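You operate a simulated robot arm through the tools that you are given. There is no shell and no other tool. Be economical: measure what you need, move in short steps, check, and stop when the job is done.

Carry out the task below with a simulated robot arm. There is one attempt and no reset: what you move stays moved.

TASK
Light the film, lay the orange HOLD tag on the box of its line, and save that line.
Fine: the film stays on the lamp; switch the lamp off at the end.

It is judged by the outcome, as a careful person would: the job done as asked, and still so three seconds after it is handed in. It fails if anything else is knocked over, pushed out of place, dropped, spilled or broken.

THE ROBOT
A 6-joint arm with a two-finger parallel gripper, fixed in place. Base frame: the origin is at the foot of the arm, x ahead of it, y to its left, z up; the work surface is at about z = 86. Lengths are in cm, angles in degrees, forces in N, time in s.
With the tool pointing down near the work surface it reaches from about 26 to 68 cm from the base axis. Its first joint turns from -66.0 to 66.0 degrees. Payload 2.9 kg.
Tool frame: the origin (TCP) lies between the finger pads and is the grasp point; the fingertips stand 3 cm ahead of it; z points along the fingers, y is the line along which they close. The gripper opens to 11 cm. The fingers are 2 cm wide and 1 cm thick; the gripper's body (4.8 by 11.2 cm) begins 5.5 cm behind the TCP.
Orientation is told as [roll, pitch, yaw] about the base's x, y, z axes, in that order, counted from this pose: with the fingers straight down and closing along the base's y, the tool's x points along the base's -x, its y along +y and its z along -z.

THE INTERFACE
- The arm moves only by the tool move_arm. Its argument "steps" is text: rows parted by semicolons, each of 6 numbers parted by spaces: the shift along the base's x, y, z in m, then the turn, a rotation vector about the base's x, y, z in degrees. In form: tx ty tz wx wy wz; .... A call has 1 to 8 rows; each row is the pose to reach, as a shift and turn from the pose commanded when the call began. "claw" is the gripper command, from -1 (fully open) to 1 (shut), values between in proportion, set as the call begins (left out, the last holds). A row lasts 0.2 s, in which the tool goes at most 5 cm and 8.6 degrees; a call with a longer step from one row to the next is refused whole, and so is a gripper value outside its range. A pose out of reach is approached as far as the arm can. The call stops where the force on the tool passes 40 N (or 10 N more than at its start, if that is more) or the arm is blocked; 0.2 s more then pass. The fingers move at their own pace (about 10.8 cm/s each) and stop on an object; they squeeze with about 42 N. The grip force told is the motor's: it shows also when the fingers shut on nothing. Time passes only in rows, and 0.2 s behind the last, so rows that repeat a pose let the fingers close. It gives the time, the measured TCP pose, the force on the tool (base axes), the opening and the grip force at its end, in the units of the frame above (readings bear some noise).
- Cameras (640 x 400 px; columns grow to the right, rows downward): "scene" is fixed at [7.56, 42.74, 139.97]; the picture's right is [-0.80, -0.60, 0.00], its down [-0.26, 0.34, -0.90] and it looks along [0.54, -0.72, -0.43] (base axes); focal length 372 px, centre (320, 200). "wrist" rides on the gripper at [-3.6, 0, -5.7] in the tool frame; the picture's right is [0.00, -1.00, 0.00], its down [0.97, 0.00, -0.24] and it looks along [0.24, 0.00, 0.97] (tool axes); focal length 218 px, centre (320, 200).
- get_image(camera): a new picture of that camera. No time passes.
- locate(camera, pixels): for up to 12 pixels [column, row] of the newest picture of that camera ("zoom" is the newest enlarged one), the place [x, y, z] in the base frame of the surface seen there, good to about 0.2 cm. No time passes.
- close_up(camera, box): a new picture of the part [left, top, right, bottom] of that camera's present view, enlarged. No time passes.
- finish_job(): hands the job in; it is judged then, once.

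Work in short steps. Measure before you move; look again where a grasp or a placing could have gone wrong, and mend it. You have 80 turns and 34 pictures in all, those below and enlarged ones among them. Open the gripper and draw the arm clear of the work before you hand the job in, unless the task says otherwise; then end with one line.

The tools are called after "Call:" by a JSON object that holds its "op" and its "data". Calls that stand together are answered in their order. move_arm: Moves the arm, as the interface text tells. Its arguments: {"type":"object","properties":{"steps":{"type":"string"},"claw":{"type":"number"}},"required":["steps"]} The other tools are called the same way: get_image (camera) takes a picture; locate (camera, pixels) gives the place of the surface under pixels of a picture; close_up (camera, box) takes an enlarged picture of a part of a camera's view; finish_job () hands the job in.

At the start:

```text
time_s: 0.0
tool_pos: [40.35, -7.32, 117.51]
orientation: [0.0, 0.0, 0.0]
ft_force: [-0.3, -0.7, -0.7]
grip_width: 11.03
grasp_force: 0.0
```

scene: 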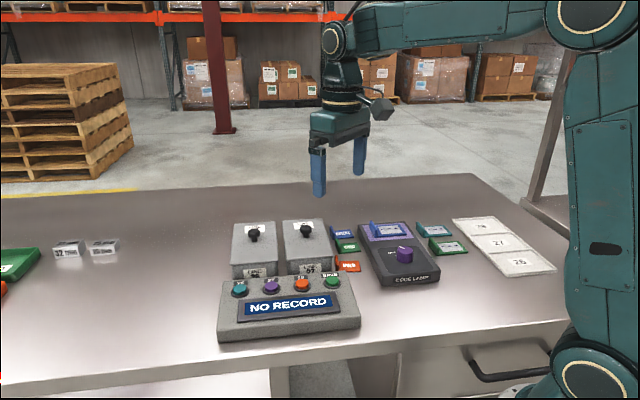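
wrist: 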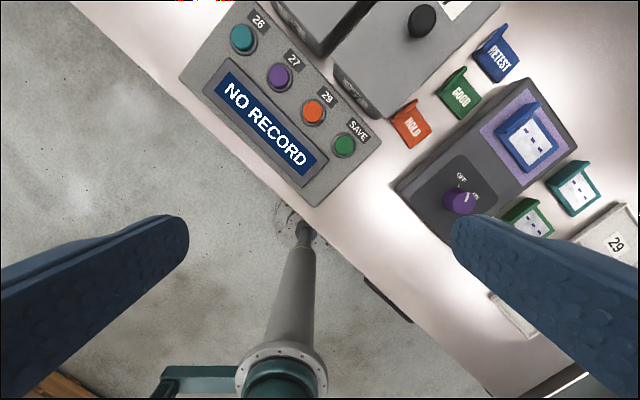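

I'll look closely at the panel, the lamp and the boxes first.

Call:
{"op": "close_up", "data": {"camera": "scene", "box": [210, 210, 370, 310]}}

Call:
{"op": "close_up", "data": {"camera": "scene", "box": [340, 200, 500, 300]}}

Call:
{"op": "close_up", "data": {"camera": "scene", "box": [0, 210, 160, 310]}}

Call:
{"op": "close_up", "data": {"camera": "scene", "box": [430, 200, 590, 300]}}

```text
4.00 times, centred on (290, 260) of scene
```

zoom: 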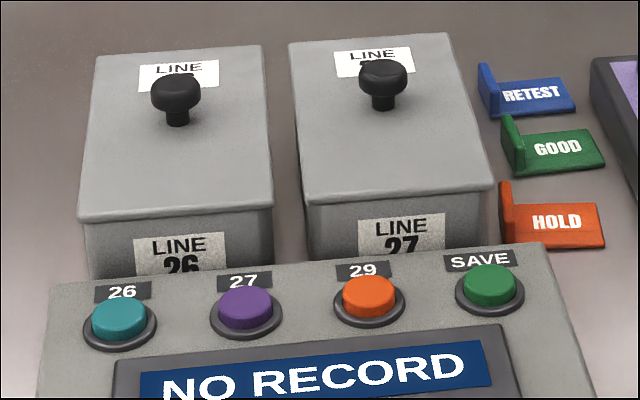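

```text
4.00 times, centred on (420, 250) of scene
```

zoom: 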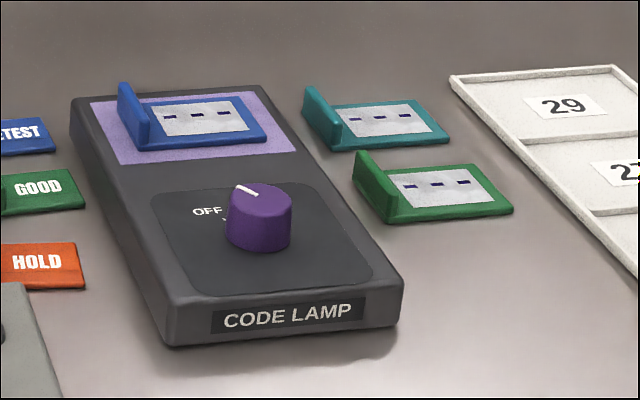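

```text
4.00 times, centred on (80, 260) of scene
```

zoom: 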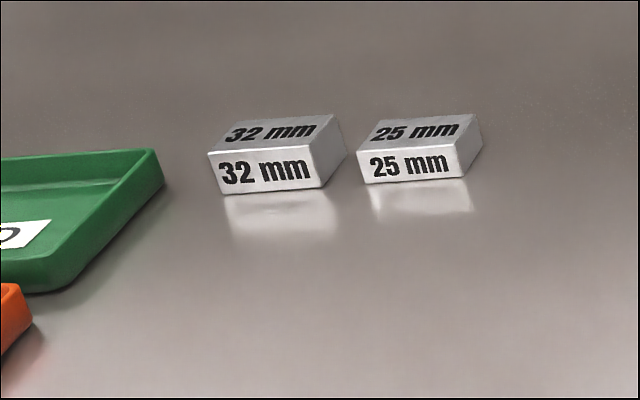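

```text
4.00 times, centred on (510, 250) of scene
```

zoom: 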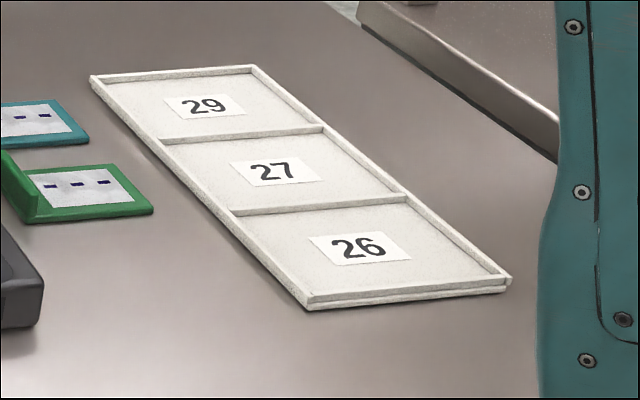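

Call:
{"op": "close_up", "data": {"camera": "wrist", "box": [380, 60, 640, 260]}}

Call:
{"op": "locate", "data": {"camera": "scene", "pixels": [[404, 250], [400, 247], [396, 255], [411, 256], [384, 275], [387, 233], [372, 228], [433, 278], [404, 281], [364, 225], [408, 222], [394, 240]]}}

```text
2.00 times, centred on (510, 160) of wrist
```

zoom: 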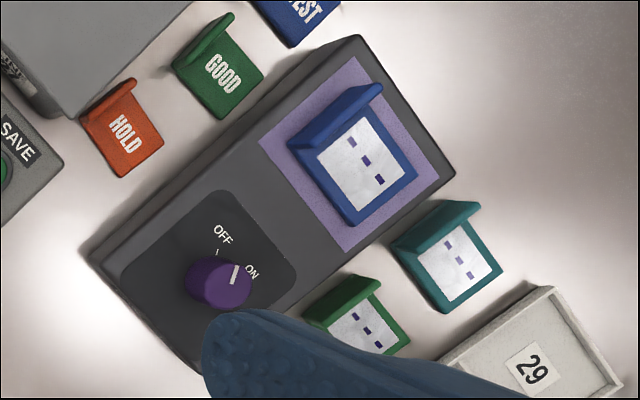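

```text
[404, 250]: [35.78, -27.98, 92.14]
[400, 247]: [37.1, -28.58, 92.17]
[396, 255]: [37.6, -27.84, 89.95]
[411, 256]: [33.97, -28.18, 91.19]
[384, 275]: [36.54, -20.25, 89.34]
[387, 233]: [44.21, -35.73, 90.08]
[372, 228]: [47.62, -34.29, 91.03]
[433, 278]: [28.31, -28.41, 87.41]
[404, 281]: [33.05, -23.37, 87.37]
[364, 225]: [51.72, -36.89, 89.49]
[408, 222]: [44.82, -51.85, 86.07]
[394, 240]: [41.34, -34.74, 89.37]
```

The knob's pointer needs a view from above; I move the wrist camera over the lamp.

Call:
{"op": "move_arm", "data": {"steps": "0.005 -0.045 0 0 0 0; 0.01 -0.09 0 0 0 0; 0.015 -0.135 0 0 0 0; 0.02 -0.18 -0.01 0 0 0; 0.025 -0.225 -0.02 0 0 0; 0.025 -0.225 -0.03 0 0 0; 0.025 -0.225 -0.03 0 0 0"}}

Call:
{"op": "get_image", "data": {"camera": "wrist"}}

```text
time_s: 1.6
tool_pos: [42.78, -29.63, 114.51]
orientation: [0.0, 0.0, -0.1]
ft_force: [-0.1, 0.2, -0.4]
grip_width: 11.0
grasp_force: 0.1
```

```text
26 pictures are left
```

wrist: 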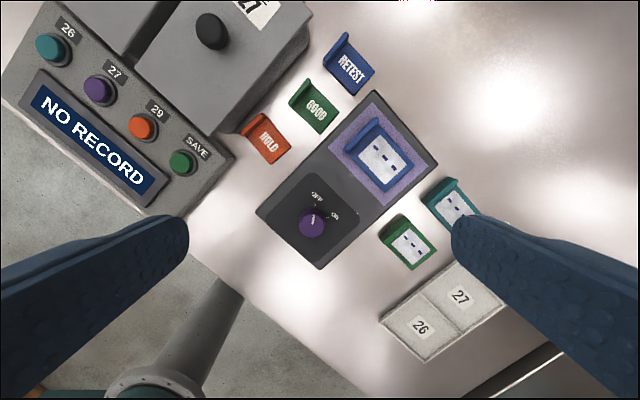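

Call:
{"op": "close_up", "data": {"camera": "wrist", "box": [240, 80, 448, 280]}}

Call:
{"op": "locate", "data": {"camera": "wrist", "pixels": [[311, 224], [313, 215], [256, 213], [318, 268], [371, 91], [437, 162], [320, 203], [335, 215], [265, 141], [253, 133], [267, 165], [290, 150]]}}

```text
2.00 times, centred on (344, 180) of wrist
```

zoom: 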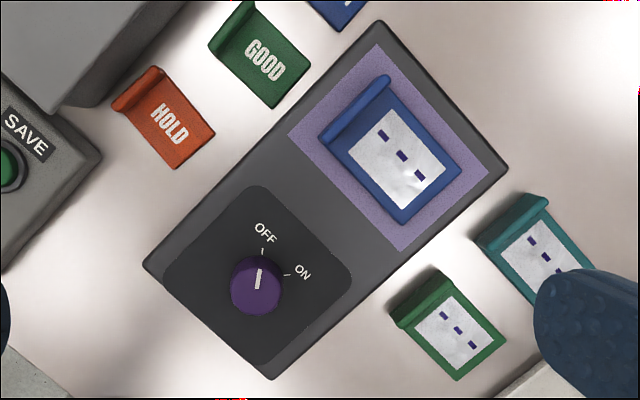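

```text
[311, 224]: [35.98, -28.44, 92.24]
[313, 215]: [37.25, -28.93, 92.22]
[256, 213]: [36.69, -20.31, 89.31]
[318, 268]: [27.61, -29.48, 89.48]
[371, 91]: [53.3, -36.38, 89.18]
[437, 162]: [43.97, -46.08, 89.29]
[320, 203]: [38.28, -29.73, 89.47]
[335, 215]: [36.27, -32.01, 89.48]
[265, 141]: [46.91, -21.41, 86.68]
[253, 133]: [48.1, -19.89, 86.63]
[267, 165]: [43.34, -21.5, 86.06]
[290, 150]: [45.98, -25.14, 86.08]
```

The pointer stands at OFF (zoom 258,268); ON is about 70° clockwise seen from above. Knob centre ≈ (36.0,-28.5), top 92.2; I go over it with fingers opened to ~6 cm.

Call:
{"op": "move_arm", "data": {"steps": "-0.034 0.006 -0.02 0 0 0; -0.067 0.011 -0.05 0 0 0; -0.067 0.011 -0.09 0 0 0; -0.067 0.011 -0.13 0 0 0; -0.067 0.011 -0.165 0 0 0; -0.067 0.011 -0.19 0 0 0; -0.067 0.011 -0.21 0 0 0; -0.067 0.011 -0.21 0 0 0", "claw": -0.1}}

Call:
{"op": "get_image", "data": {"camera": "wrist"}}

```text
time_s: 3.4
tool_pos: [36.24, -28.78, 93.36]
orientation: [0.0, 0.0, 0.0]
ft_force: [-0.1, 0.5, 0.0]
grip_width: 6.03
grasp_force: 0.1
```

```text
24 pictures are left
```

wrist: 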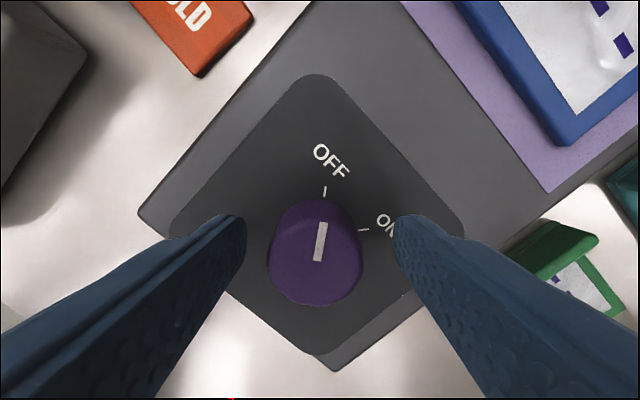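

The knob (315,250) is centred between the fingers; I close on it.

Call:
{"op": "move_arm", "data": {"steps": "0 0 0 0 0 0; 0 0 0 0 0 0; 0 0 0 0 0 0", "claw": 1}}

Call:
{"op": "move_arm", "data": {"steps": "0 0 0 0 0 -8.5; 0 0 0 0 0 -17; 0 0 0 0 0 -25.5; 0 0 0 0 0 -34; 0 0 0 0 0 -42; 0 0 0 0 0 -50; 0 0 0 0 0 -58; 0 0 0 0 0 -58"}}

Call:
{"op": "get_image", "data": {"camera": "wrist"}}

```text
time_s: 4.2
tool_pos: [36.32, -28.53, 93.39]
orientation: [0.3, 0.1, 0.1]
ft_force: [1.1, 16.7, 0.2]
grip_width: 3.61
grasp_force: 45.0
```

```text
time_s: 6.0
tool_pos: [35.84, -29.03, 93.64]
orientation: [-0.4, -0.3, -58.9]
ft_force: [0.7, -4.6, -2.3]
grip_width: 3.65
grasp_force: 44.7
stopped in row 8: the force on the tool passed its limit (the readings are from after the stop); the commanded pose is now the measured one
```

```text
23 pictures are left
```

wrist: 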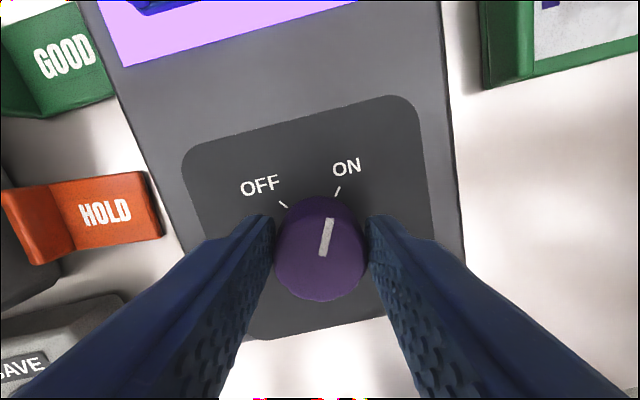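

The lamp glows and the pointer is at ON. I release, rise, and look at the film.

Call:
{"op": "move_arm", "data": {"steps": "0 0 0 0 0 0; 0 0 0 0 0 0; 0 0 0.04 0 0 0; 0 0 0.08 0 0 0; 0 0 0.12 0 0 0; 0 0 0.12 0 0 0", "claw": -0.1}}

Call:
{"op": "get_image", "data": {"camera": "wrist"}}

Call:
{"op": "close_up", "data": {"camera": "scene", "box": [340, 200, 500, 300]}}

```text
time_s: 7.4
tool_pos: [35.97, -28.72, 105.59]
orientation: [-0.4, -0.3, -58.8]
ft_force: [-0.7, 0.9, 0.1]
grip_width: 6.05
grasp_force: 0.0
```

```text
22 pictures are left
```

wrist: 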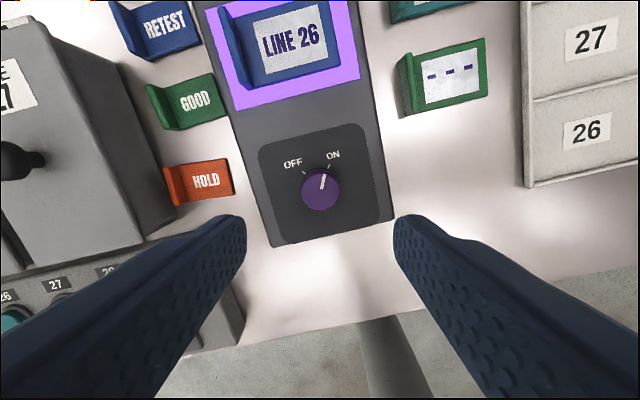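

```text
4.00 times, centred on (420, 250) of scene
```

zoom: 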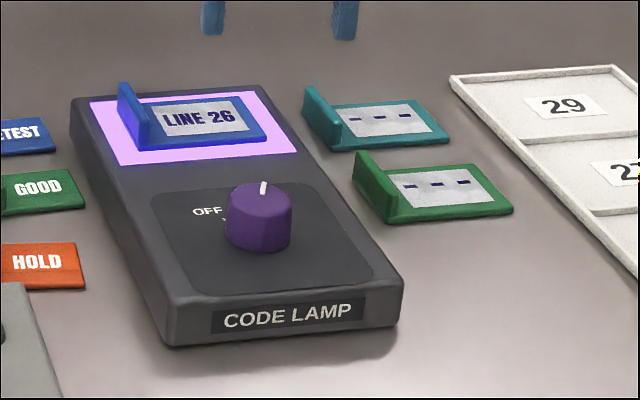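

Film reads LINE 26. Now I measure the HOLD tag and its raised lip, and the LINE 26 box.

Call:
{"op": "close_up", "data": {"camera": "wrist", "box": [140, 130, 268, 210]}}

Call:
{"op": "locate", "data": {"camera": "wrist", "pixels": [[164, 166], [176, 204], [172, 165], [184, 203], [180, 164], [191, 201], [227, 160], [235, 195], [205, 180]]}}

Call:
{"op": "locate", "data": {"camera": "scene", "pixels": [[234, 223], [275, 221], [278, 260], [231, 264], [254, 232], [254, 240], [254, 250], [268, 250], [240, 253], [306, 231], [348, 262], [336, 258]]}}

```text
5.00 times, centred on (204, 170) of wrist
```

zoom: 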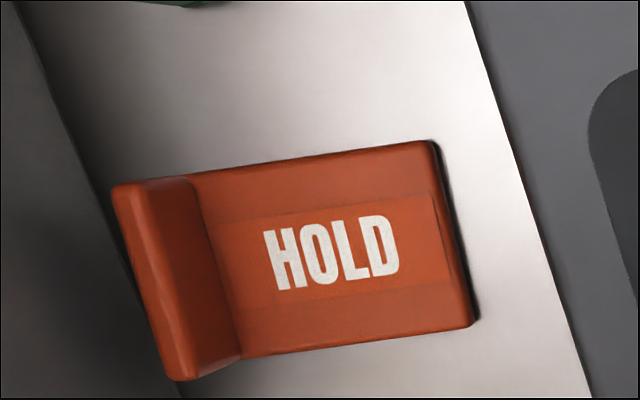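

```text
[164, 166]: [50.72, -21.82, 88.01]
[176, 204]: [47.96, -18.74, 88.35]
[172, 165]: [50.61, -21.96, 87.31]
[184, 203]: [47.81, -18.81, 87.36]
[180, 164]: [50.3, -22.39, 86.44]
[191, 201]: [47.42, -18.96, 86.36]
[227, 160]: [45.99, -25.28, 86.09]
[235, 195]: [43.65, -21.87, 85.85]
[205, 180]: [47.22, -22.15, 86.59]
```

```text
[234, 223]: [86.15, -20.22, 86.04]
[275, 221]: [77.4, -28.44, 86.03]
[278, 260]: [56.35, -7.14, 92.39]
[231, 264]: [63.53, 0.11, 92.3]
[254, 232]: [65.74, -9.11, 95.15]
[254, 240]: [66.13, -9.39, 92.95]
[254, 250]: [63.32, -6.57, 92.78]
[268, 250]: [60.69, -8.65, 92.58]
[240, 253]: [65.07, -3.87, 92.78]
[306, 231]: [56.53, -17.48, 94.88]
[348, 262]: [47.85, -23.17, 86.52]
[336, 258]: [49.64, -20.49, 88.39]
```

Call:
{"op": "locate", "data": {"camera": "wrist", "pixels": [[110, 50], [125, 90], [135, 120], [145, 145], [155, 175], [165, 200], [172, 215], [60, 40], [120, 150], [140, 235], [150, 110], [150, 140]]}}

Call:
{"op": "locate", "data": {"camera": "scene", "pixels": [[331, 255], [325, 235], [321, 221], [287, 258], [276, 255], [272, 235], [330, 262], [232, 262], [236, 235]]}}

```text
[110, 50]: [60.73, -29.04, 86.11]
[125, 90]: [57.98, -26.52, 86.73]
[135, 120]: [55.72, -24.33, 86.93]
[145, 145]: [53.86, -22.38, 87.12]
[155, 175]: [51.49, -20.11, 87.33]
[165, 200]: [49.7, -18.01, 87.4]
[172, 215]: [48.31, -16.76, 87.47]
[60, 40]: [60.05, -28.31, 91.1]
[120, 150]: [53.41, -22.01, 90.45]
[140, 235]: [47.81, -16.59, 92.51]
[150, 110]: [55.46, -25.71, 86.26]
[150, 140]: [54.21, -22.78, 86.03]
```

```text
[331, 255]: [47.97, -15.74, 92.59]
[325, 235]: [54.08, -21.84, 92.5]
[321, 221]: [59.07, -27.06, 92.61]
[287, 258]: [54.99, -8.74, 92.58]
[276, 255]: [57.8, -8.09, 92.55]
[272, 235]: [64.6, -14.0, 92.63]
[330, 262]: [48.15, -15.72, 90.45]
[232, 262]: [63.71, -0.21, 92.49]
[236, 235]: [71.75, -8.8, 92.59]
```

The lip stands ~1.8 cm from box 27's wall, enough for a finger. I go above the lip (≈49.1,-20.5) with yaw -48 and look.

Call:
{"op": "move_arm", "data": {"steps": "0.03 0.02 0 0 0 3; 0.06 0.04 0 0 0 6; 0.09 0.06 0 0 0 9; 0.115 0.075 -0.02 0 0 10.8; 0.131 0.082 -0.05 0 0 10.8; 0.131 0.082 -0.05 0 0 10.8"}}

Call:
{"op": "get_image", "data": {"camera": "wrist"}}

```text
time_s: 8.8
tool_pos: [49.13, -20.72, 100.66]
orientation: [-0.4, -0.3, -47.9]
ft_force: [0.1, 0.0, -0.3]
grip_width: 6.05
grasp_force: 0.0
```

```text
19 pictures are left
```

wrist: 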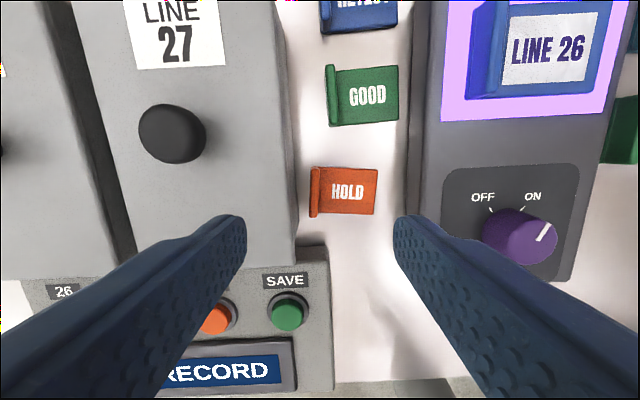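

Call:
{"op": "close_up", "data": {"camera": "wrist", "box": [288, 152, 400, 222]}}

Call:
{"op": "locate", "data": {"camera": "zoom", "pixels": [[143, 95], [133, 190], [130, 280], [160, 95], [155, 190], [150, 280], [175, 95], [185, 190], [180, 280], [300, 180], [100, 190], [40, 190]]}}

```text
5.71 times, centred on (344, 187) of wrist
```

zoom: 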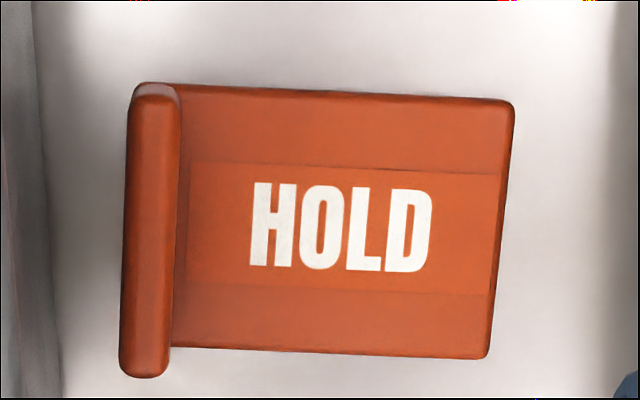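

```text
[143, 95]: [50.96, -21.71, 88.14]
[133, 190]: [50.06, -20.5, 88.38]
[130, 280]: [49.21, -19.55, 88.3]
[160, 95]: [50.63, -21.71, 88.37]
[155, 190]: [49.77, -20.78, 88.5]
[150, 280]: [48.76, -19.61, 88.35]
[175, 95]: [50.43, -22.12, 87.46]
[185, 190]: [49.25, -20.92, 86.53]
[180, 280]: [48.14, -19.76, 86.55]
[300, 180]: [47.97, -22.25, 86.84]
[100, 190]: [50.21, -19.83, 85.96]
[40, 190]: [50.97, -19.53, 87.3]
```

Lip centre (49.25,-20.3), top 88.4. I narrow the fingers to 2 cm and descend until tips are just above the lip, then check.

Call:
{"op": "move_arm", "data": {"steps": "0.001 0.0025 -0.02 0 0 0; 0.001 0.0025 -0.05 0 0 0; 0.001 0.0025 -0.075 0 0 0; 0.001 0.0025 -0.083 0 0 0; 0.001 0.0025 -0.083 0 0 0", "claw": 0.64}}

Call:
{"op": "get_image", "data": {"camera": "wrist"}}

```text
time_s: 9.5
tool_pos: [49.3, -20.45, 95.49]
orientation: [0.0, -0.7, -47.7]
ft_force: [-5.8, 1.8, 11.7]
grip_width: 1.79
grasp_force: 0.2
stopped in row 3: the force on the tool passed its limit (the readings are from after the stop); the commanded pose is now the measured one
```

```text
17 pictures are left
```

wrist: 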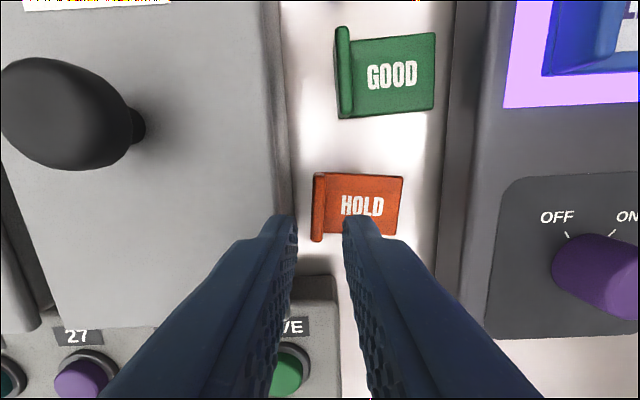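

The outer finger touched the top edge of box 27. I measure the finger and box-edge positions before retrying.

Call:
{"op": "locate", "data": {"camera": "wrist", "pixels": [[278, 160], [282, 190], [272, 190], [286, 200], [275, 222], [294, 222], [346, 222], [372, 222], [313, 210], [319, 210], [324, 210], [320, 240]]}}

Call:
{"op": "locate", "data": {"camera": "wrist", "pixels": [[325, 290], [338, 290], [338, 330], [310, 276], [320, 276], [336, 276], [326, 272], [320, 250], [330, 240]]}}

Call:
{"op": "close_up", "data": {"camera": "wrist", "box": [256, 160, 416, 260]}}

```text
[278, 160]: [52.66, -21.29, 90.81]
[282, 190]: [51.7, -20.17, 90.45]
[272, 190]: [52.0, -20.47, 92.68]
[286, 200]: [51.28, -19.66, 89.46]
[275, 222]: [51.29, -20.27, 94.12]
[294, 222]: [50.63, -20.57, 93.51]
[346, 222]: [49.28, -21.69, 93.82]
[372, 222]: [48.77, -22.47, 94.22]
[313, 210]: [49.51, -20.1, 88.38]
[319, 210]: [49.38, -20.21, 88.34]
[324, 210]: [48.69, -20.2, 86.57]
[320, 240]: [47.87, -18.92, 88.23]
```

```text
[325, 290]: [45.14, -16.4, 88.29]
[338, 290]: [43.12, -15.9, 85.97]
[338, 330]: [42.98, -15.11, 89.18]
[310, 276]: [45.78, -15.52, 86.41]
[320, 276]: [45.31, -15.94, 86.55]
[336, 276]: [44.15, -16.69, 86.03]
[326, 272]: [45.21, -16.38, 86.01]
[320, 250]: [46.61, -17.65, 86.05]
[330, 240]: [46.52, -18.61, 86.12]
```

```text
4.00 times, centred on (336, 210) of wrist
```

zoom: 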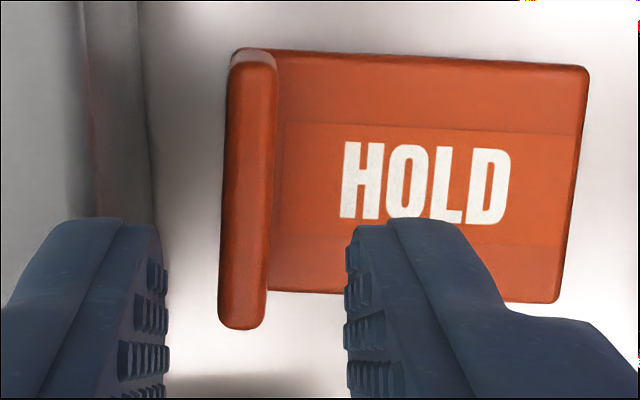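

The finger scraped the box edge, so I'll instead grip the lip by its two ends (3.5 cm of room on both sides). I rise and turn 90°.

Call:
{"op": "move_arm", "data": {"steps": "0 0 0.03 0 0 0; 0 0 0.06 0 0 0; 0 0 0.07 0 0 8; 0 0 0.07 0 0 16; 0 0 0.07 0 0 24; 0 0 0.07 0 0 32; 0 0 0.07 0 0 40; 0 0 0.07 0 0 48"}}

Call:
{"op": "move_arm", "data": {"steps": "0 0 0 0 0 8; 0 0 0 0 0 16; 0 0 0 0 0 24; 0 0 0 0 0 32; -0.003 -0.001 0 0 0 40; -0.003 -0.001 0 0 0 41.7; -0.003 -0.001 0 0 0 41.7", "claw": -0.1}}

Call:
{"op": "get_image", "data": {"camera": "wrist"}}

```text
time_s: 11.3
tool_pos: [49.36, -20.41, 102.35]
orientation: [-0.2, -0.7, 0.4]
ft_force: [-0.3, -0.2, 0.2]
grip_width: 1.98
grasp_force: 0.0
```

```text
time_s: 12.9
tool_pos: [49.14, -20.54, 102.34]
orientation: [-0.1, -0.7, 42.0]
ft_force: [0.7, 0.5, -0.6]
grip_width: 6.06
grasp_force: 0.0
```

```text
15 pictures are left
```

wrist: 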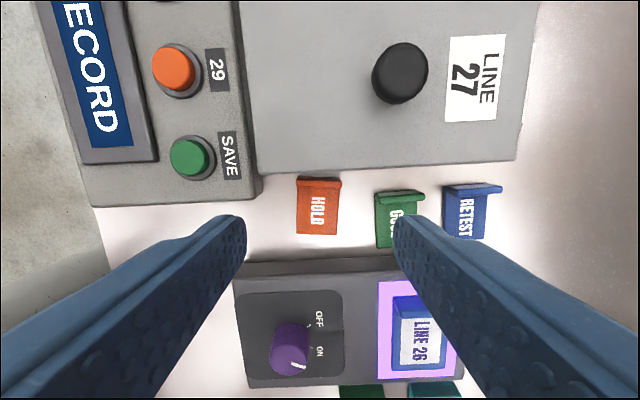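

Call:
{"op": "locate", "data": {"camera": "wrist", "pixels": [[298, 180], [319, 180], [340, 181], [298, 232], [336, 233], [375, 195], [376, 245], [258, 195]]}}

```text
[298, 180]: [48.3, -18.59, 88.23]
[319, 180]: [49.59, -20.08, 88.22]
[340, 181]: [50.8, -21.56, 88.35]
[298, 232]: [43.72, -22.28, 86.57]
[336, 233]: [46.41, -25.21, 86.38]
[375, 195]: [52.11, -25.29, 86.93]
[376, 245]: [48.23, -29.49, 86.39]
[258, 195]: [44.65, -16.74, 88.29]
```

The tool is centred over the lip; I narrow to 5.4 cm and descend to TCP 89.5.

Call:
{"op": "move_arm", "data": {"steps": "0 0 -0.03 0 0 0; 0 0 -0.06 0 0 0; 0 0 -0.08 0 0 0; 0 0 -0.1 0 0 0; 0 0 -0.115 0 0 0; 0 0 -0.1285 0 0 0; 0 0 -0.1285 0 0 0", "claw": 0.02}}

Call:
{"op": "get_image", "data": {"camera": "wrist"}}

```text
time_s: 14.5
tool_pos: [49.09, -20.55, 89.6]
orientation: [0.0, -0.7, 41.9]
ft_force: [0.0, -1.1, 0.4]
grip_width: 5.39
grasp_force: 0.0
```

```text
14 pictures are left
```

wrist: 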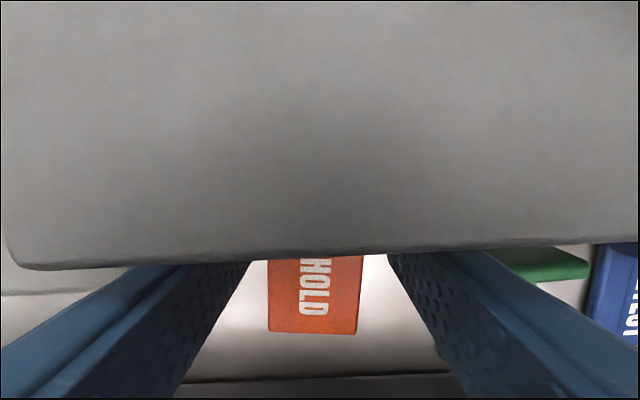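

Tag is between the fingers with no contact. I close and lift slightly.

Call:
{"op": "move_arm", "data": {"steps": "0 0 0 0 0 0; 0 0 0 0 0 0; 0 0 0 0 0 0; 0 0 0 0 0 0", "claw": 1}}

Call:
{"op": "move_arm", "data": {"steps": "0 0 0.02 0 0 0; 0 0 0.05 0 0 0; 0 0 0.08 0 0 0; 0 0 0.12 0 0 0; 0 0 0.15 0 0 0; 0 0 0.15 0 0 0"}}

Call:
{"op": "get_image", "data": {"camera": "wrist"}}

Call:
{"op": "get_image", "data": {"camera": "scene"}}

```text
time_s: 15.5
tool_pos: [49.07, -20.48, 89.63]
orientation: [-0.1, -0.7, 41.9]
ft_force: [0.9, -0.2, 0.3]
grip_width: 4.23
grasp_force: 41.9
```

```text
time_s: 16.9
tool_pos: [49.16, -20.54, 104.54]
orientation: [0.0, -0.7, 42.1]
ft_force: [0.7, 0.1, -0.5]
grip_width: 4.2
grasp_force: 42.0
```

```text
13 pictures are left
```

wrist: 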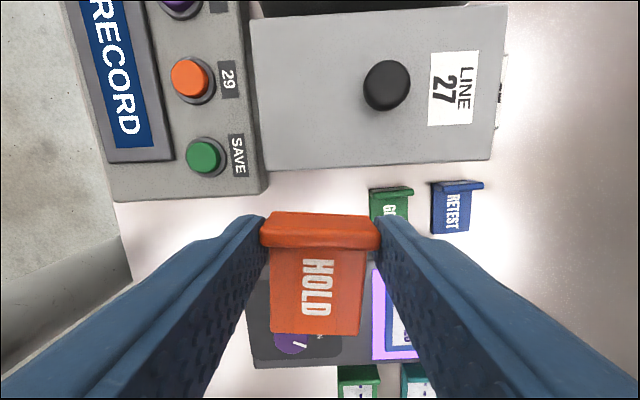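

```text
12 pictures are left
```

scene: 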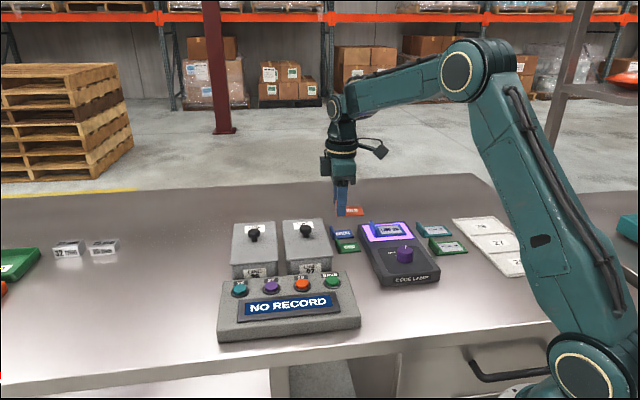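

Tag held level (4.2 cm). I carry it over the front part of the LINE 26 box, target TCP (64.1,-3.1).

Call:
{"op": "move_arm", "data": {"steps": "0.025 0.029 0 0 0 1; 0.05 0.058 0 0 0 2; 0.075 0.087 0 0 0 3; 0.1 0.116 0 0 0 3; 0.125 0.145 0 0 0 3; 0.149 0.1745 0 0 0 3; 0.149 0.1745 0 0 0 3"}}

Call:
{"op": "get_image", "data": {"camera": "wrist"}}

Call:
{"op": "close_up", "data": {"camera": "scene", "box": [190, 180, 350, 280]}}

```text
time_s: 18.5
tool_pos: [63.76, -2.74, 104.56]
orientation: [0.0, -0.7, 45.0]
ft_force: [-0.3, 0.0, -1.0]
grip_width: 4.21
grasp_force: 41.4
```

```text
11 pictures are left
```

wrist: 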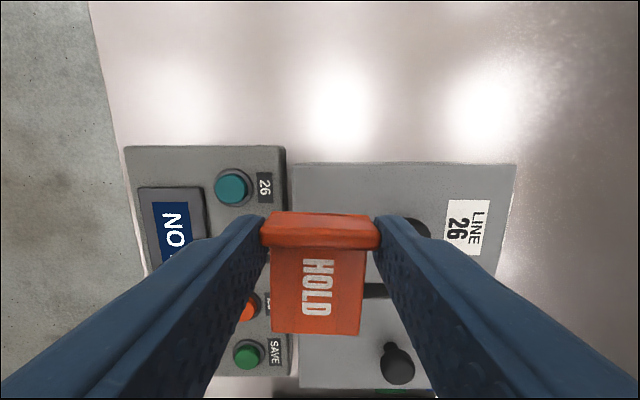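

```text
4.00 times, centred on (270, 230) of scene
```

zoom: 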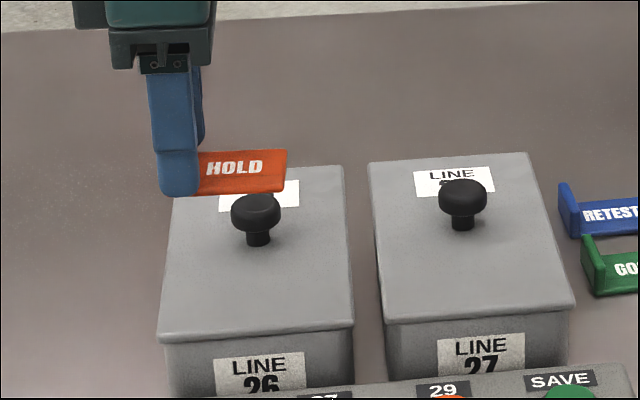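

Call:
{"op": "locate", "data": {"camera": "wrist", "pixels": [[296, 166], [512, 167], [300, 195], [420, 225], [410, 218], [428, 230], [264, 214], [378, 216], [272, 332], [360, 334], [380, 280], [500, 260]]}}

Call:
{"op": "locate", "data": {"camera": "zoom", "pixels": [[165, 333], [350, 325], [255, 330], [255, 205], [240, 215], [275, 215], [258, 238], [258, 250], [285, 190], [200, 195]]}}

```text
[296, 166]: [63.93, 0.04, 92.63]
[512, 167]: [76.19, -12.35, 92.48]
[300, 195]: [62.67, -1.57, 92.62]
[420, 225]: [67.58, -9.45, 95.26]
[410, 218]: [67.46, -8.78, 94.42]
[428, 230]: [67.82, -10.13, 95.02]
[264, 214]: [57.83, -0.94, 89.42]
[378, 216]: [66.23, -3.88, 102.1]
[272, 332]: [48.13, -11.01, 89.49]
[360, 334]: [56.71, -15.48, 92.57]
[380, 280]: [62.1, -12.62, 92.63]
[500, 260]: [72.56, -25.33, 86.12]
```

```text
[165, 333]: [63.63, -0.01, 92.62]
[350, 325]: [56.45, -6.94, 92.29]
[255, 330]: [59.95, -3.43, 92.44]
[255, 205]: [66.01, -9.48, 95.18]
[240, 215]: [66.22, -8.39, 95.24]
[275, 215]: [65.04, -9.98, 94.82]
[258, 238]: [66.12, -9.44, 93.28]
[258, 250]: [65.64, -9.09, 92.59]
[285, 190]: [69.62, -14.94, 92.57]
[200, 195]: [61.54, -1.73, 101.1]
```

The box front-edge is at l≈45; I shift 0.7 cm toward the knob and lower to just above the lid (TCP 97).

Call:
{"op": "move_arm", "data": {"steps": "0.005 -0.005 -0.01 0 0 0; 0.005 -0.005 -0.03 0 0 0; 0.005 -0.005 -0.05 0 0 0; 0.005 -0.005 -0.065 0 0 0; 0.005 -0.005 -0.075 0 0 0; 0.005 -0.005 -0.075 0 0 0"}}

Call:
{"op": "close_up", "data": {"camera": "scene", "box": [190, 200, 350, 300]}}

```text
time_s: 19.9
tool_pos: [64.34, -3.55, 97.03]
orientation: [-0.1, -0.7, 45.0]
ft_force: [-0.3, -0.6, -0.8]
grip_width: 4.22
grasp_force: 42.0
```

```text
4.00 times, centred on (270, 250) of scene
```

zoom: 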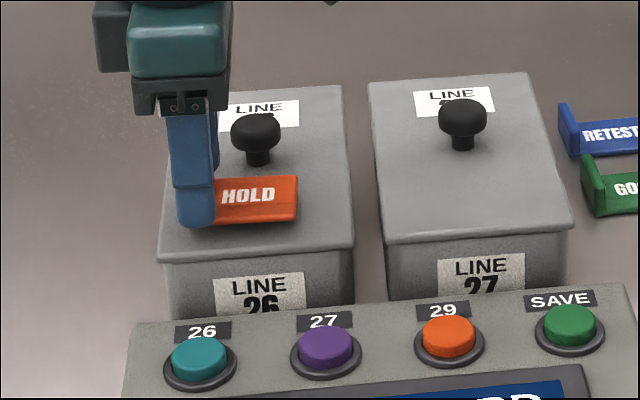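

Well placed over the free front part. I lower onto the lid and release to a small opening.

Call:
{"op": "move_arm", "data": {"steps": "0 0 -0.004 0 0 0; 0 0 -0.007 0 0 0; 0 0 -0.0095 0 0 0; 0 0 -0.0095 0 0 0"}}

Call:
{"op": "move_arm", "data": {"steps": "0 0 0 0 0 0; 0 0 0 0 0 0; 0 0 0 0 0 0; 0 0 0.02 0 0 0; 0 0 0.05 0 0 0; 0 0 0.09 0 0 0; 0 0 0.09 0 0 0", "claw": 0.09}}

Call:
{"op": "get_image", "data": {"camera": "wrist"}}

Call:
{"op": "close_up", "data": {"camera": "scene", "box": [190, 200, 350, 300]}}

```text
time_s: 20.9
tool_pos: [64.37, -3.64, 96.15]
orientation: [-0.1, -0.7, 44.9]
ft_force: [0.2, 0.2, 2.4]
grip_width: 4.23
grasp_force: 42.2
```

```text
time_s: 22.5
tool_pos: [64.48, -3.63, 104.91]
orientation: [-0.3, -0.3, 45.0]
ft_force: [0.0, -0.9, 0.3]
grip_width: 5.0
grasp_force: 0.0
out of reach, approached as far as the arm can: row 6
```

```text
8 pictures are left
```

wrist: 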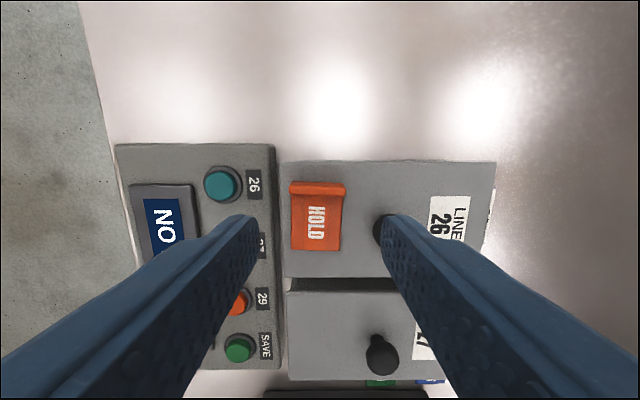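

```text
4.00 times, centred on (270, 250) of scene
```

zoom: 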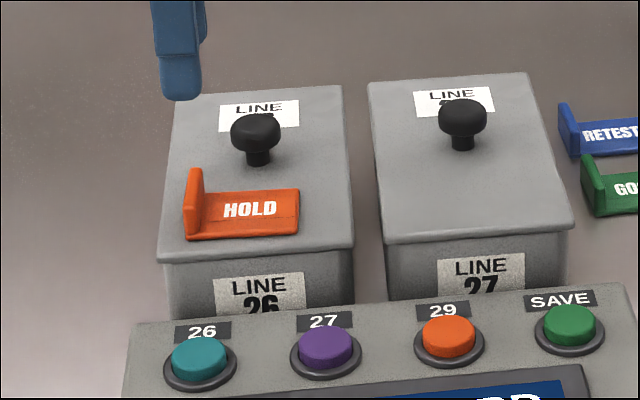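

Tag lies flat on the LINE 26 box. Next, measure buttons 26 (221,185) and SAVE (239,347).

Call:
{"op": "locate", "data": {"camera": "wrist", "pixels": [[220, 186], [212, 186], [228, 186], [220, 178], [220, 194], [239, 347], [231, 347], [247, 347], [239, 339], [239, 356], [258, 220]]}}

Call:
{"op": "locate", "data": {"camera": "zoom", "pixels": [[199, 352], [199, 360], [180, 355], [218, 355], [569, 320], [569, 328], [550, 322], [588, 322], [325, 342]]}}

```text
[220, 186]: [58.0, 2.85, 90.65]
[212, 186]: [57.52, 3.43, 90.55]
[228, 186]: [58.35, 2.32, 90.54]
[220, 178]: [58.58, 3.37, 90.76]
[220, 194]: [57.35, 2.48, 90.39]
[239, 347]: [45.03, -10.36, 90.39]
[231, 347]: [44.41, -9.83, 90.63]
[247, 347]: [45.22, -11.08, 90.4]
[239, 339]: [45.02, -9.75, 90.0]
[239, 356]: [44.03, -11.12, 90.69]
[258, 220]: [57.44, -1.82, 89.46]
```

```text
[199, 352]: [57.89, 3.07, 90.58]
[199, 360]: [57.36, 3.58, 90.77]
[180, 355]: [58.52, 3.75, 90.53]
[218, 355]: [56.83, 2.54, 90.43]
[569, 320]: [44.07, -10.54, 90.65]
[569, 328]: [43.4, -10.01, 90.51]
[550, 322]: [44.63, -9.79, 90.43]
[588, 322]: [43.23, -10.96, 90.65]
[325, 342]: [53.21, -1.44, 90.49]
```

Button 26 centre ≈ (57.8,3.1), top 90.6; SAVE ≈ (44.2,-10.45). I close the fingers and go above 26.

Call:
{"op": "move_arm", "data": {"steps": "-0.033 0.033 0 0 0 0; -0.067 0.067 0 0 0 0; -0.067 0.067 -0.04 0 0 0; -0.067 0.067 -0.07 0 0 0; -0.067 0.067 -0.09 0 0 0; -0.067 0.067 -0.1 0 0 0; -0.067 0.067 -0.1 0 0 0", "claw": 1}}

```text
time_s: 24.1
tool_pos: [57.86, 3.37, 94.99]
orientation: [-0.2, -0.7, 44.9]
ft_force: [0.5, -0.3, -0.2]
grip_width: 0.0
grasp_force: 37.6
```

Call:
{"op": "move_arm", "data": {"steps": "0 -0.002 -0.01 0 0 0; 0 -0.002 -0.014 0 0 0; 0 -0.002 -0.018 0 0 0; 0 -0.002 -0.021 0 0 0"}}

Call:
{"op": "close_up", "data": {"camera": "scene", "box": [200, 250, 376, 360]}}

```text
time_s: 25.1
tool_pos: [57.7, 2.92, 93.05]
orientation: [-0.2, -0.9, 45.0]
ft_force: [-0.7, 1.4, 5.3]
grip_width: 0.02
grasp_force: 38.2
```

```text
3.64 times, centred on (288, 305) of scene
```

zoom: 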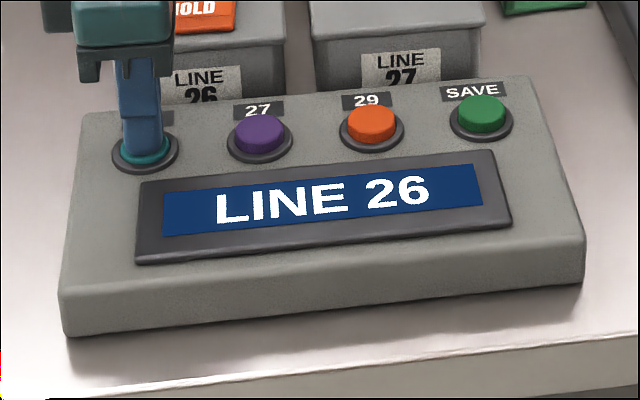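

Display shows LINE 26. I rise and go over SAVE.

Call:
{"op": "move_arm", "data": {"steps": "0 0 0.025 0 0 0; 0 0 0.05 0 0 0; -0.034 -0.0335 0.05 0 0 0; -0.068 -0.067 0.05 0 0 0; -0.102 -0.1005 0.05 0 0 0; -0.135 -0.134 0.05 0 0 0; -0.135 -0.134 0.03 0 0 0; -0.135 -0.134 0.02 0 0 0"}}

```text
time_s: 26.9
tool_pos: [44.27, -10.54, 94.89]
orientation: [-0.2, -0.8, 45.0]
ft_force: [-0.5, -0.5, 0.3]
grip_width: 0.01
grasp_force: 37.0
```

Call:
{"op": "move_arm", "data": {"steps": "0 0 -0.009 0 0 0; 0 0 -0.013 0 0 0; 0 0 -0.017 0 0 0; 0 0 -0.019 0 0 0"}}

Call:
{"op": "close_up", "data": {"camera": "scene", "box": [200, 250, 376, 360]}}

```text
time_s: 27.9
tool_pos: [44.24, -10.55, 92.99]
orientation: [-0.1, -0.8, 45.0]
ft_force: [1.6, 1.3, 4.1]
grip_width: 0.0
grasp_force: 37.6
```

```text
3.64 times, centred on (288, 305) of scene
```

zoom: 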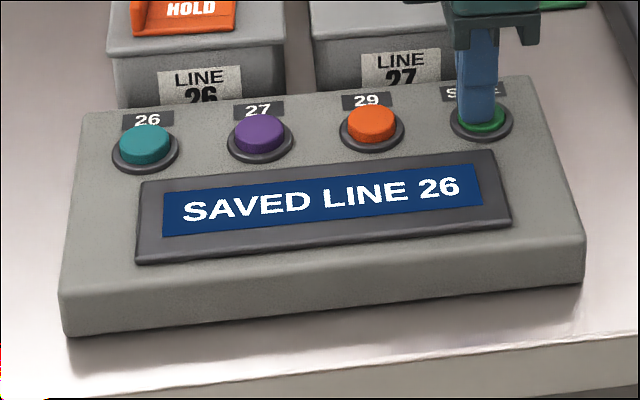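

"SAVED LINE 26". Now the lamp: I rise, move over the knob (36.0,-28.6) turning back to yaw 0, fingers to 6 cm.

Call:
{"op": "move_arm", "data": {"steps": "0 0 0.035 0 0 0; 0 0 0.07 0 0 0; -0.015 -0.03 0.08 0 0 -7.5; -0.03 -0.06 0.08 0 0 -15; -0.045 -0.095 0.08 0 0 -22.5; -0.06 -0.13 0.08 0 0 -30; -0.072 -0.16 0.08 0 0 -37.5; -0.0815 -0.1805 0.08 0 0 -45"}}

Call:
{"op": "move_arm", "data": {"steps": "0 0 0 0 0 0; 0 0 0 0 0 0; 0 0 -0.03 0 0 0; 0 0 -0.05 0 0 0; 0 0 -0.065 0 0 0; 0 0 -0.075 0 0 0; 0 0 -0.075 0 0 0", "claw": -0.1}}

Call:
{"op": "get_image", "data": {"camera": "wrist"}}

```text
time_s: 29.7
tool_pos: [36.02, -28.53, 100.83]
orientation: [0.0, -0.8, -0.1]
ft_force: [0.2, 0.9, 0.1]
grip_width: 0.01
grasp_force: 37.8
```

```text
time_s: 31.3
tool_pos: [36.16, -28.39, 93.42]
orientation: [-0.1, -0.7, 0.0]
ft_force: [0.7, -0.1, 0.2]
grip_width: 6.03
grasp_force: 0.0
```

```text
4 pictures are left
```

wrist: 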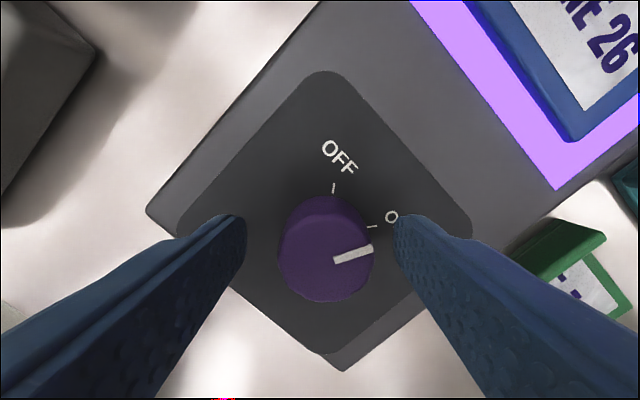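

Knob (327,250) lies ~0.2 cm to -y; I correct, close and turn back counter-clockwise 59°.

Call:
{"op": "move_arm", "data": {"steps": "0 -0.002 0 0 0 0; 0 -0.002 0 0 0 0"}}

Call:
{"op": "move_arm", "data": {"steps": "0 0 0 0 0 0; 0 0 0 0 0 0; 0 0 0 0 0 0", "claw": 1}}

Call:
{"op": "move_arm", "data": {"steps": "0 0 0 0 0 8.5; 0 0 0 0 0 17; 0 0 0 0 0 25.5; 0 0 0 0 0 34; 0 0 0 0 0 42; 0 0 0 0 0 50; 0 0 0 0 0 58; 0 0 0 0 0 59"}}

Call:
{"op": "get_image", "data": {"camera": "wrist"}}

```text
time_s: 31.9
tool_pos: [36.11, -28.52, 93.53]
orientation: [0.0, -0.7, 0.0]
ft_force: [0.1, -0.6, -0.9]
grip_width: 6.06
grasp_force: 0.1
```

```text
time_s: 32.7
tool_pos: [36.14, -28.64, 93.54]
orientation: [-0.2, -0.7, -0.1]
ft_force: [0.3, -2.9, -2.9]
grip_width: 3.63
grasp_force: 45.5
```

```text
time_s: 34.5
tool_pos: [35.89, -28.31, 93.43]
orientation: [0.7, -1.0, 59.2]
ft_force: [-1.8, 5.4, 7.7]
grip_width: 3.66
grasp_force: 45.0
stopped in row 8: the force on the tool passed its limit (the readings are from after the stop); the commanded pose is now the measured one
```

```text
3 pictures are left
```

wrist: 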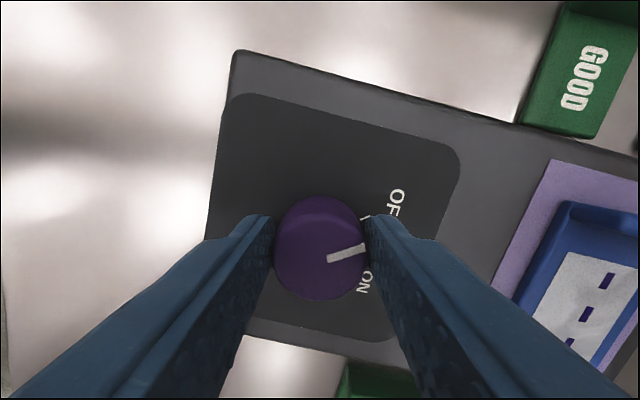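

Lamp is off (film shows dashes again). I release and draw clear.

Call:
{"op": "move_arm", "data": {"steps": "0 0 0 0 0 0; 0 0 0 0 0 0; 0 0 0 0 0 0; 0 0 0.04 0 0 0; 0 0 0.08 0 0 0; 0 0 0.12 0 0 0; 0 0 0.16 0 0 0; 0 0 0.2 0 0 0", "claw": -0.1}}

Call:
{"op": "get_image", "data": {"camera": "scene"}}

Call:
{"op": "close_up", "data": {"camera": "scene", "box": [220, 200, 460, 350]}}

```text
time_s: 36.3
tool_pos: [35.89, -28.31, 113.31]
orientation: [0.6, -1.0, 59.1]
ft_force: [0.4, -0.1, -0.2]
grip_width: 6.06
grasp_force: 0.0
```

```text
2 pictures are left
```

scene: 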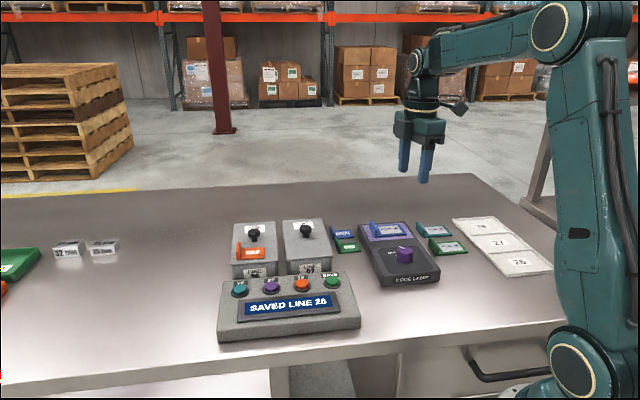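

```text
2.67 times, centred on (340, 275) of scene
```

zoom: 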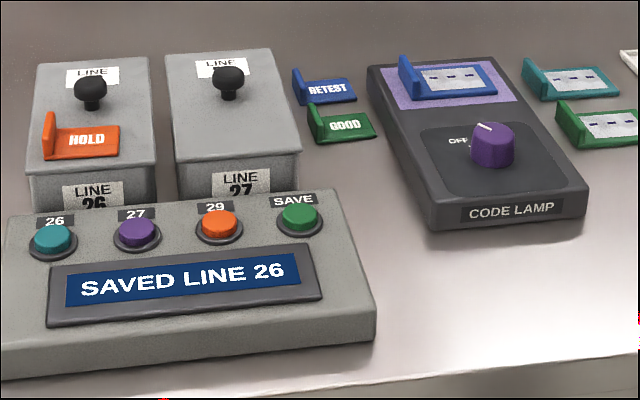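

The tag is on the LINE 26 box, the line is saved, and the lamp is off with the film still on it. I open the gripper fully and hand in.

Call:
{"op": "move_arm", "data": {"steps": "0 0 0.02 0 0 0; 0 0 0.02 0 0 0; 0 0 0.02 0 0 0", "claw": -1}}

Call:
{"op": "finish_job", "data": {}}

```text
time_s: 37.1
tool_pos: [35.99, -28.45, 115.32]
orientation: [0.6, -1.0, 59.2]
ft_force: [0.9, 0.3, -0.5]
grip_width: 11.01
grasp_force: 0.1
```

```text
The job is handed in.
```

The lit film read LINE 26, so I laid the HOLD tag on the grey LINE 26 box and saved that line (the display reads "SAVED LINE 26"); the lamp is off with the film still on it, and although a finger briefly touched the top edge of the LINE 27 box, the last picture shows nothing out of place.
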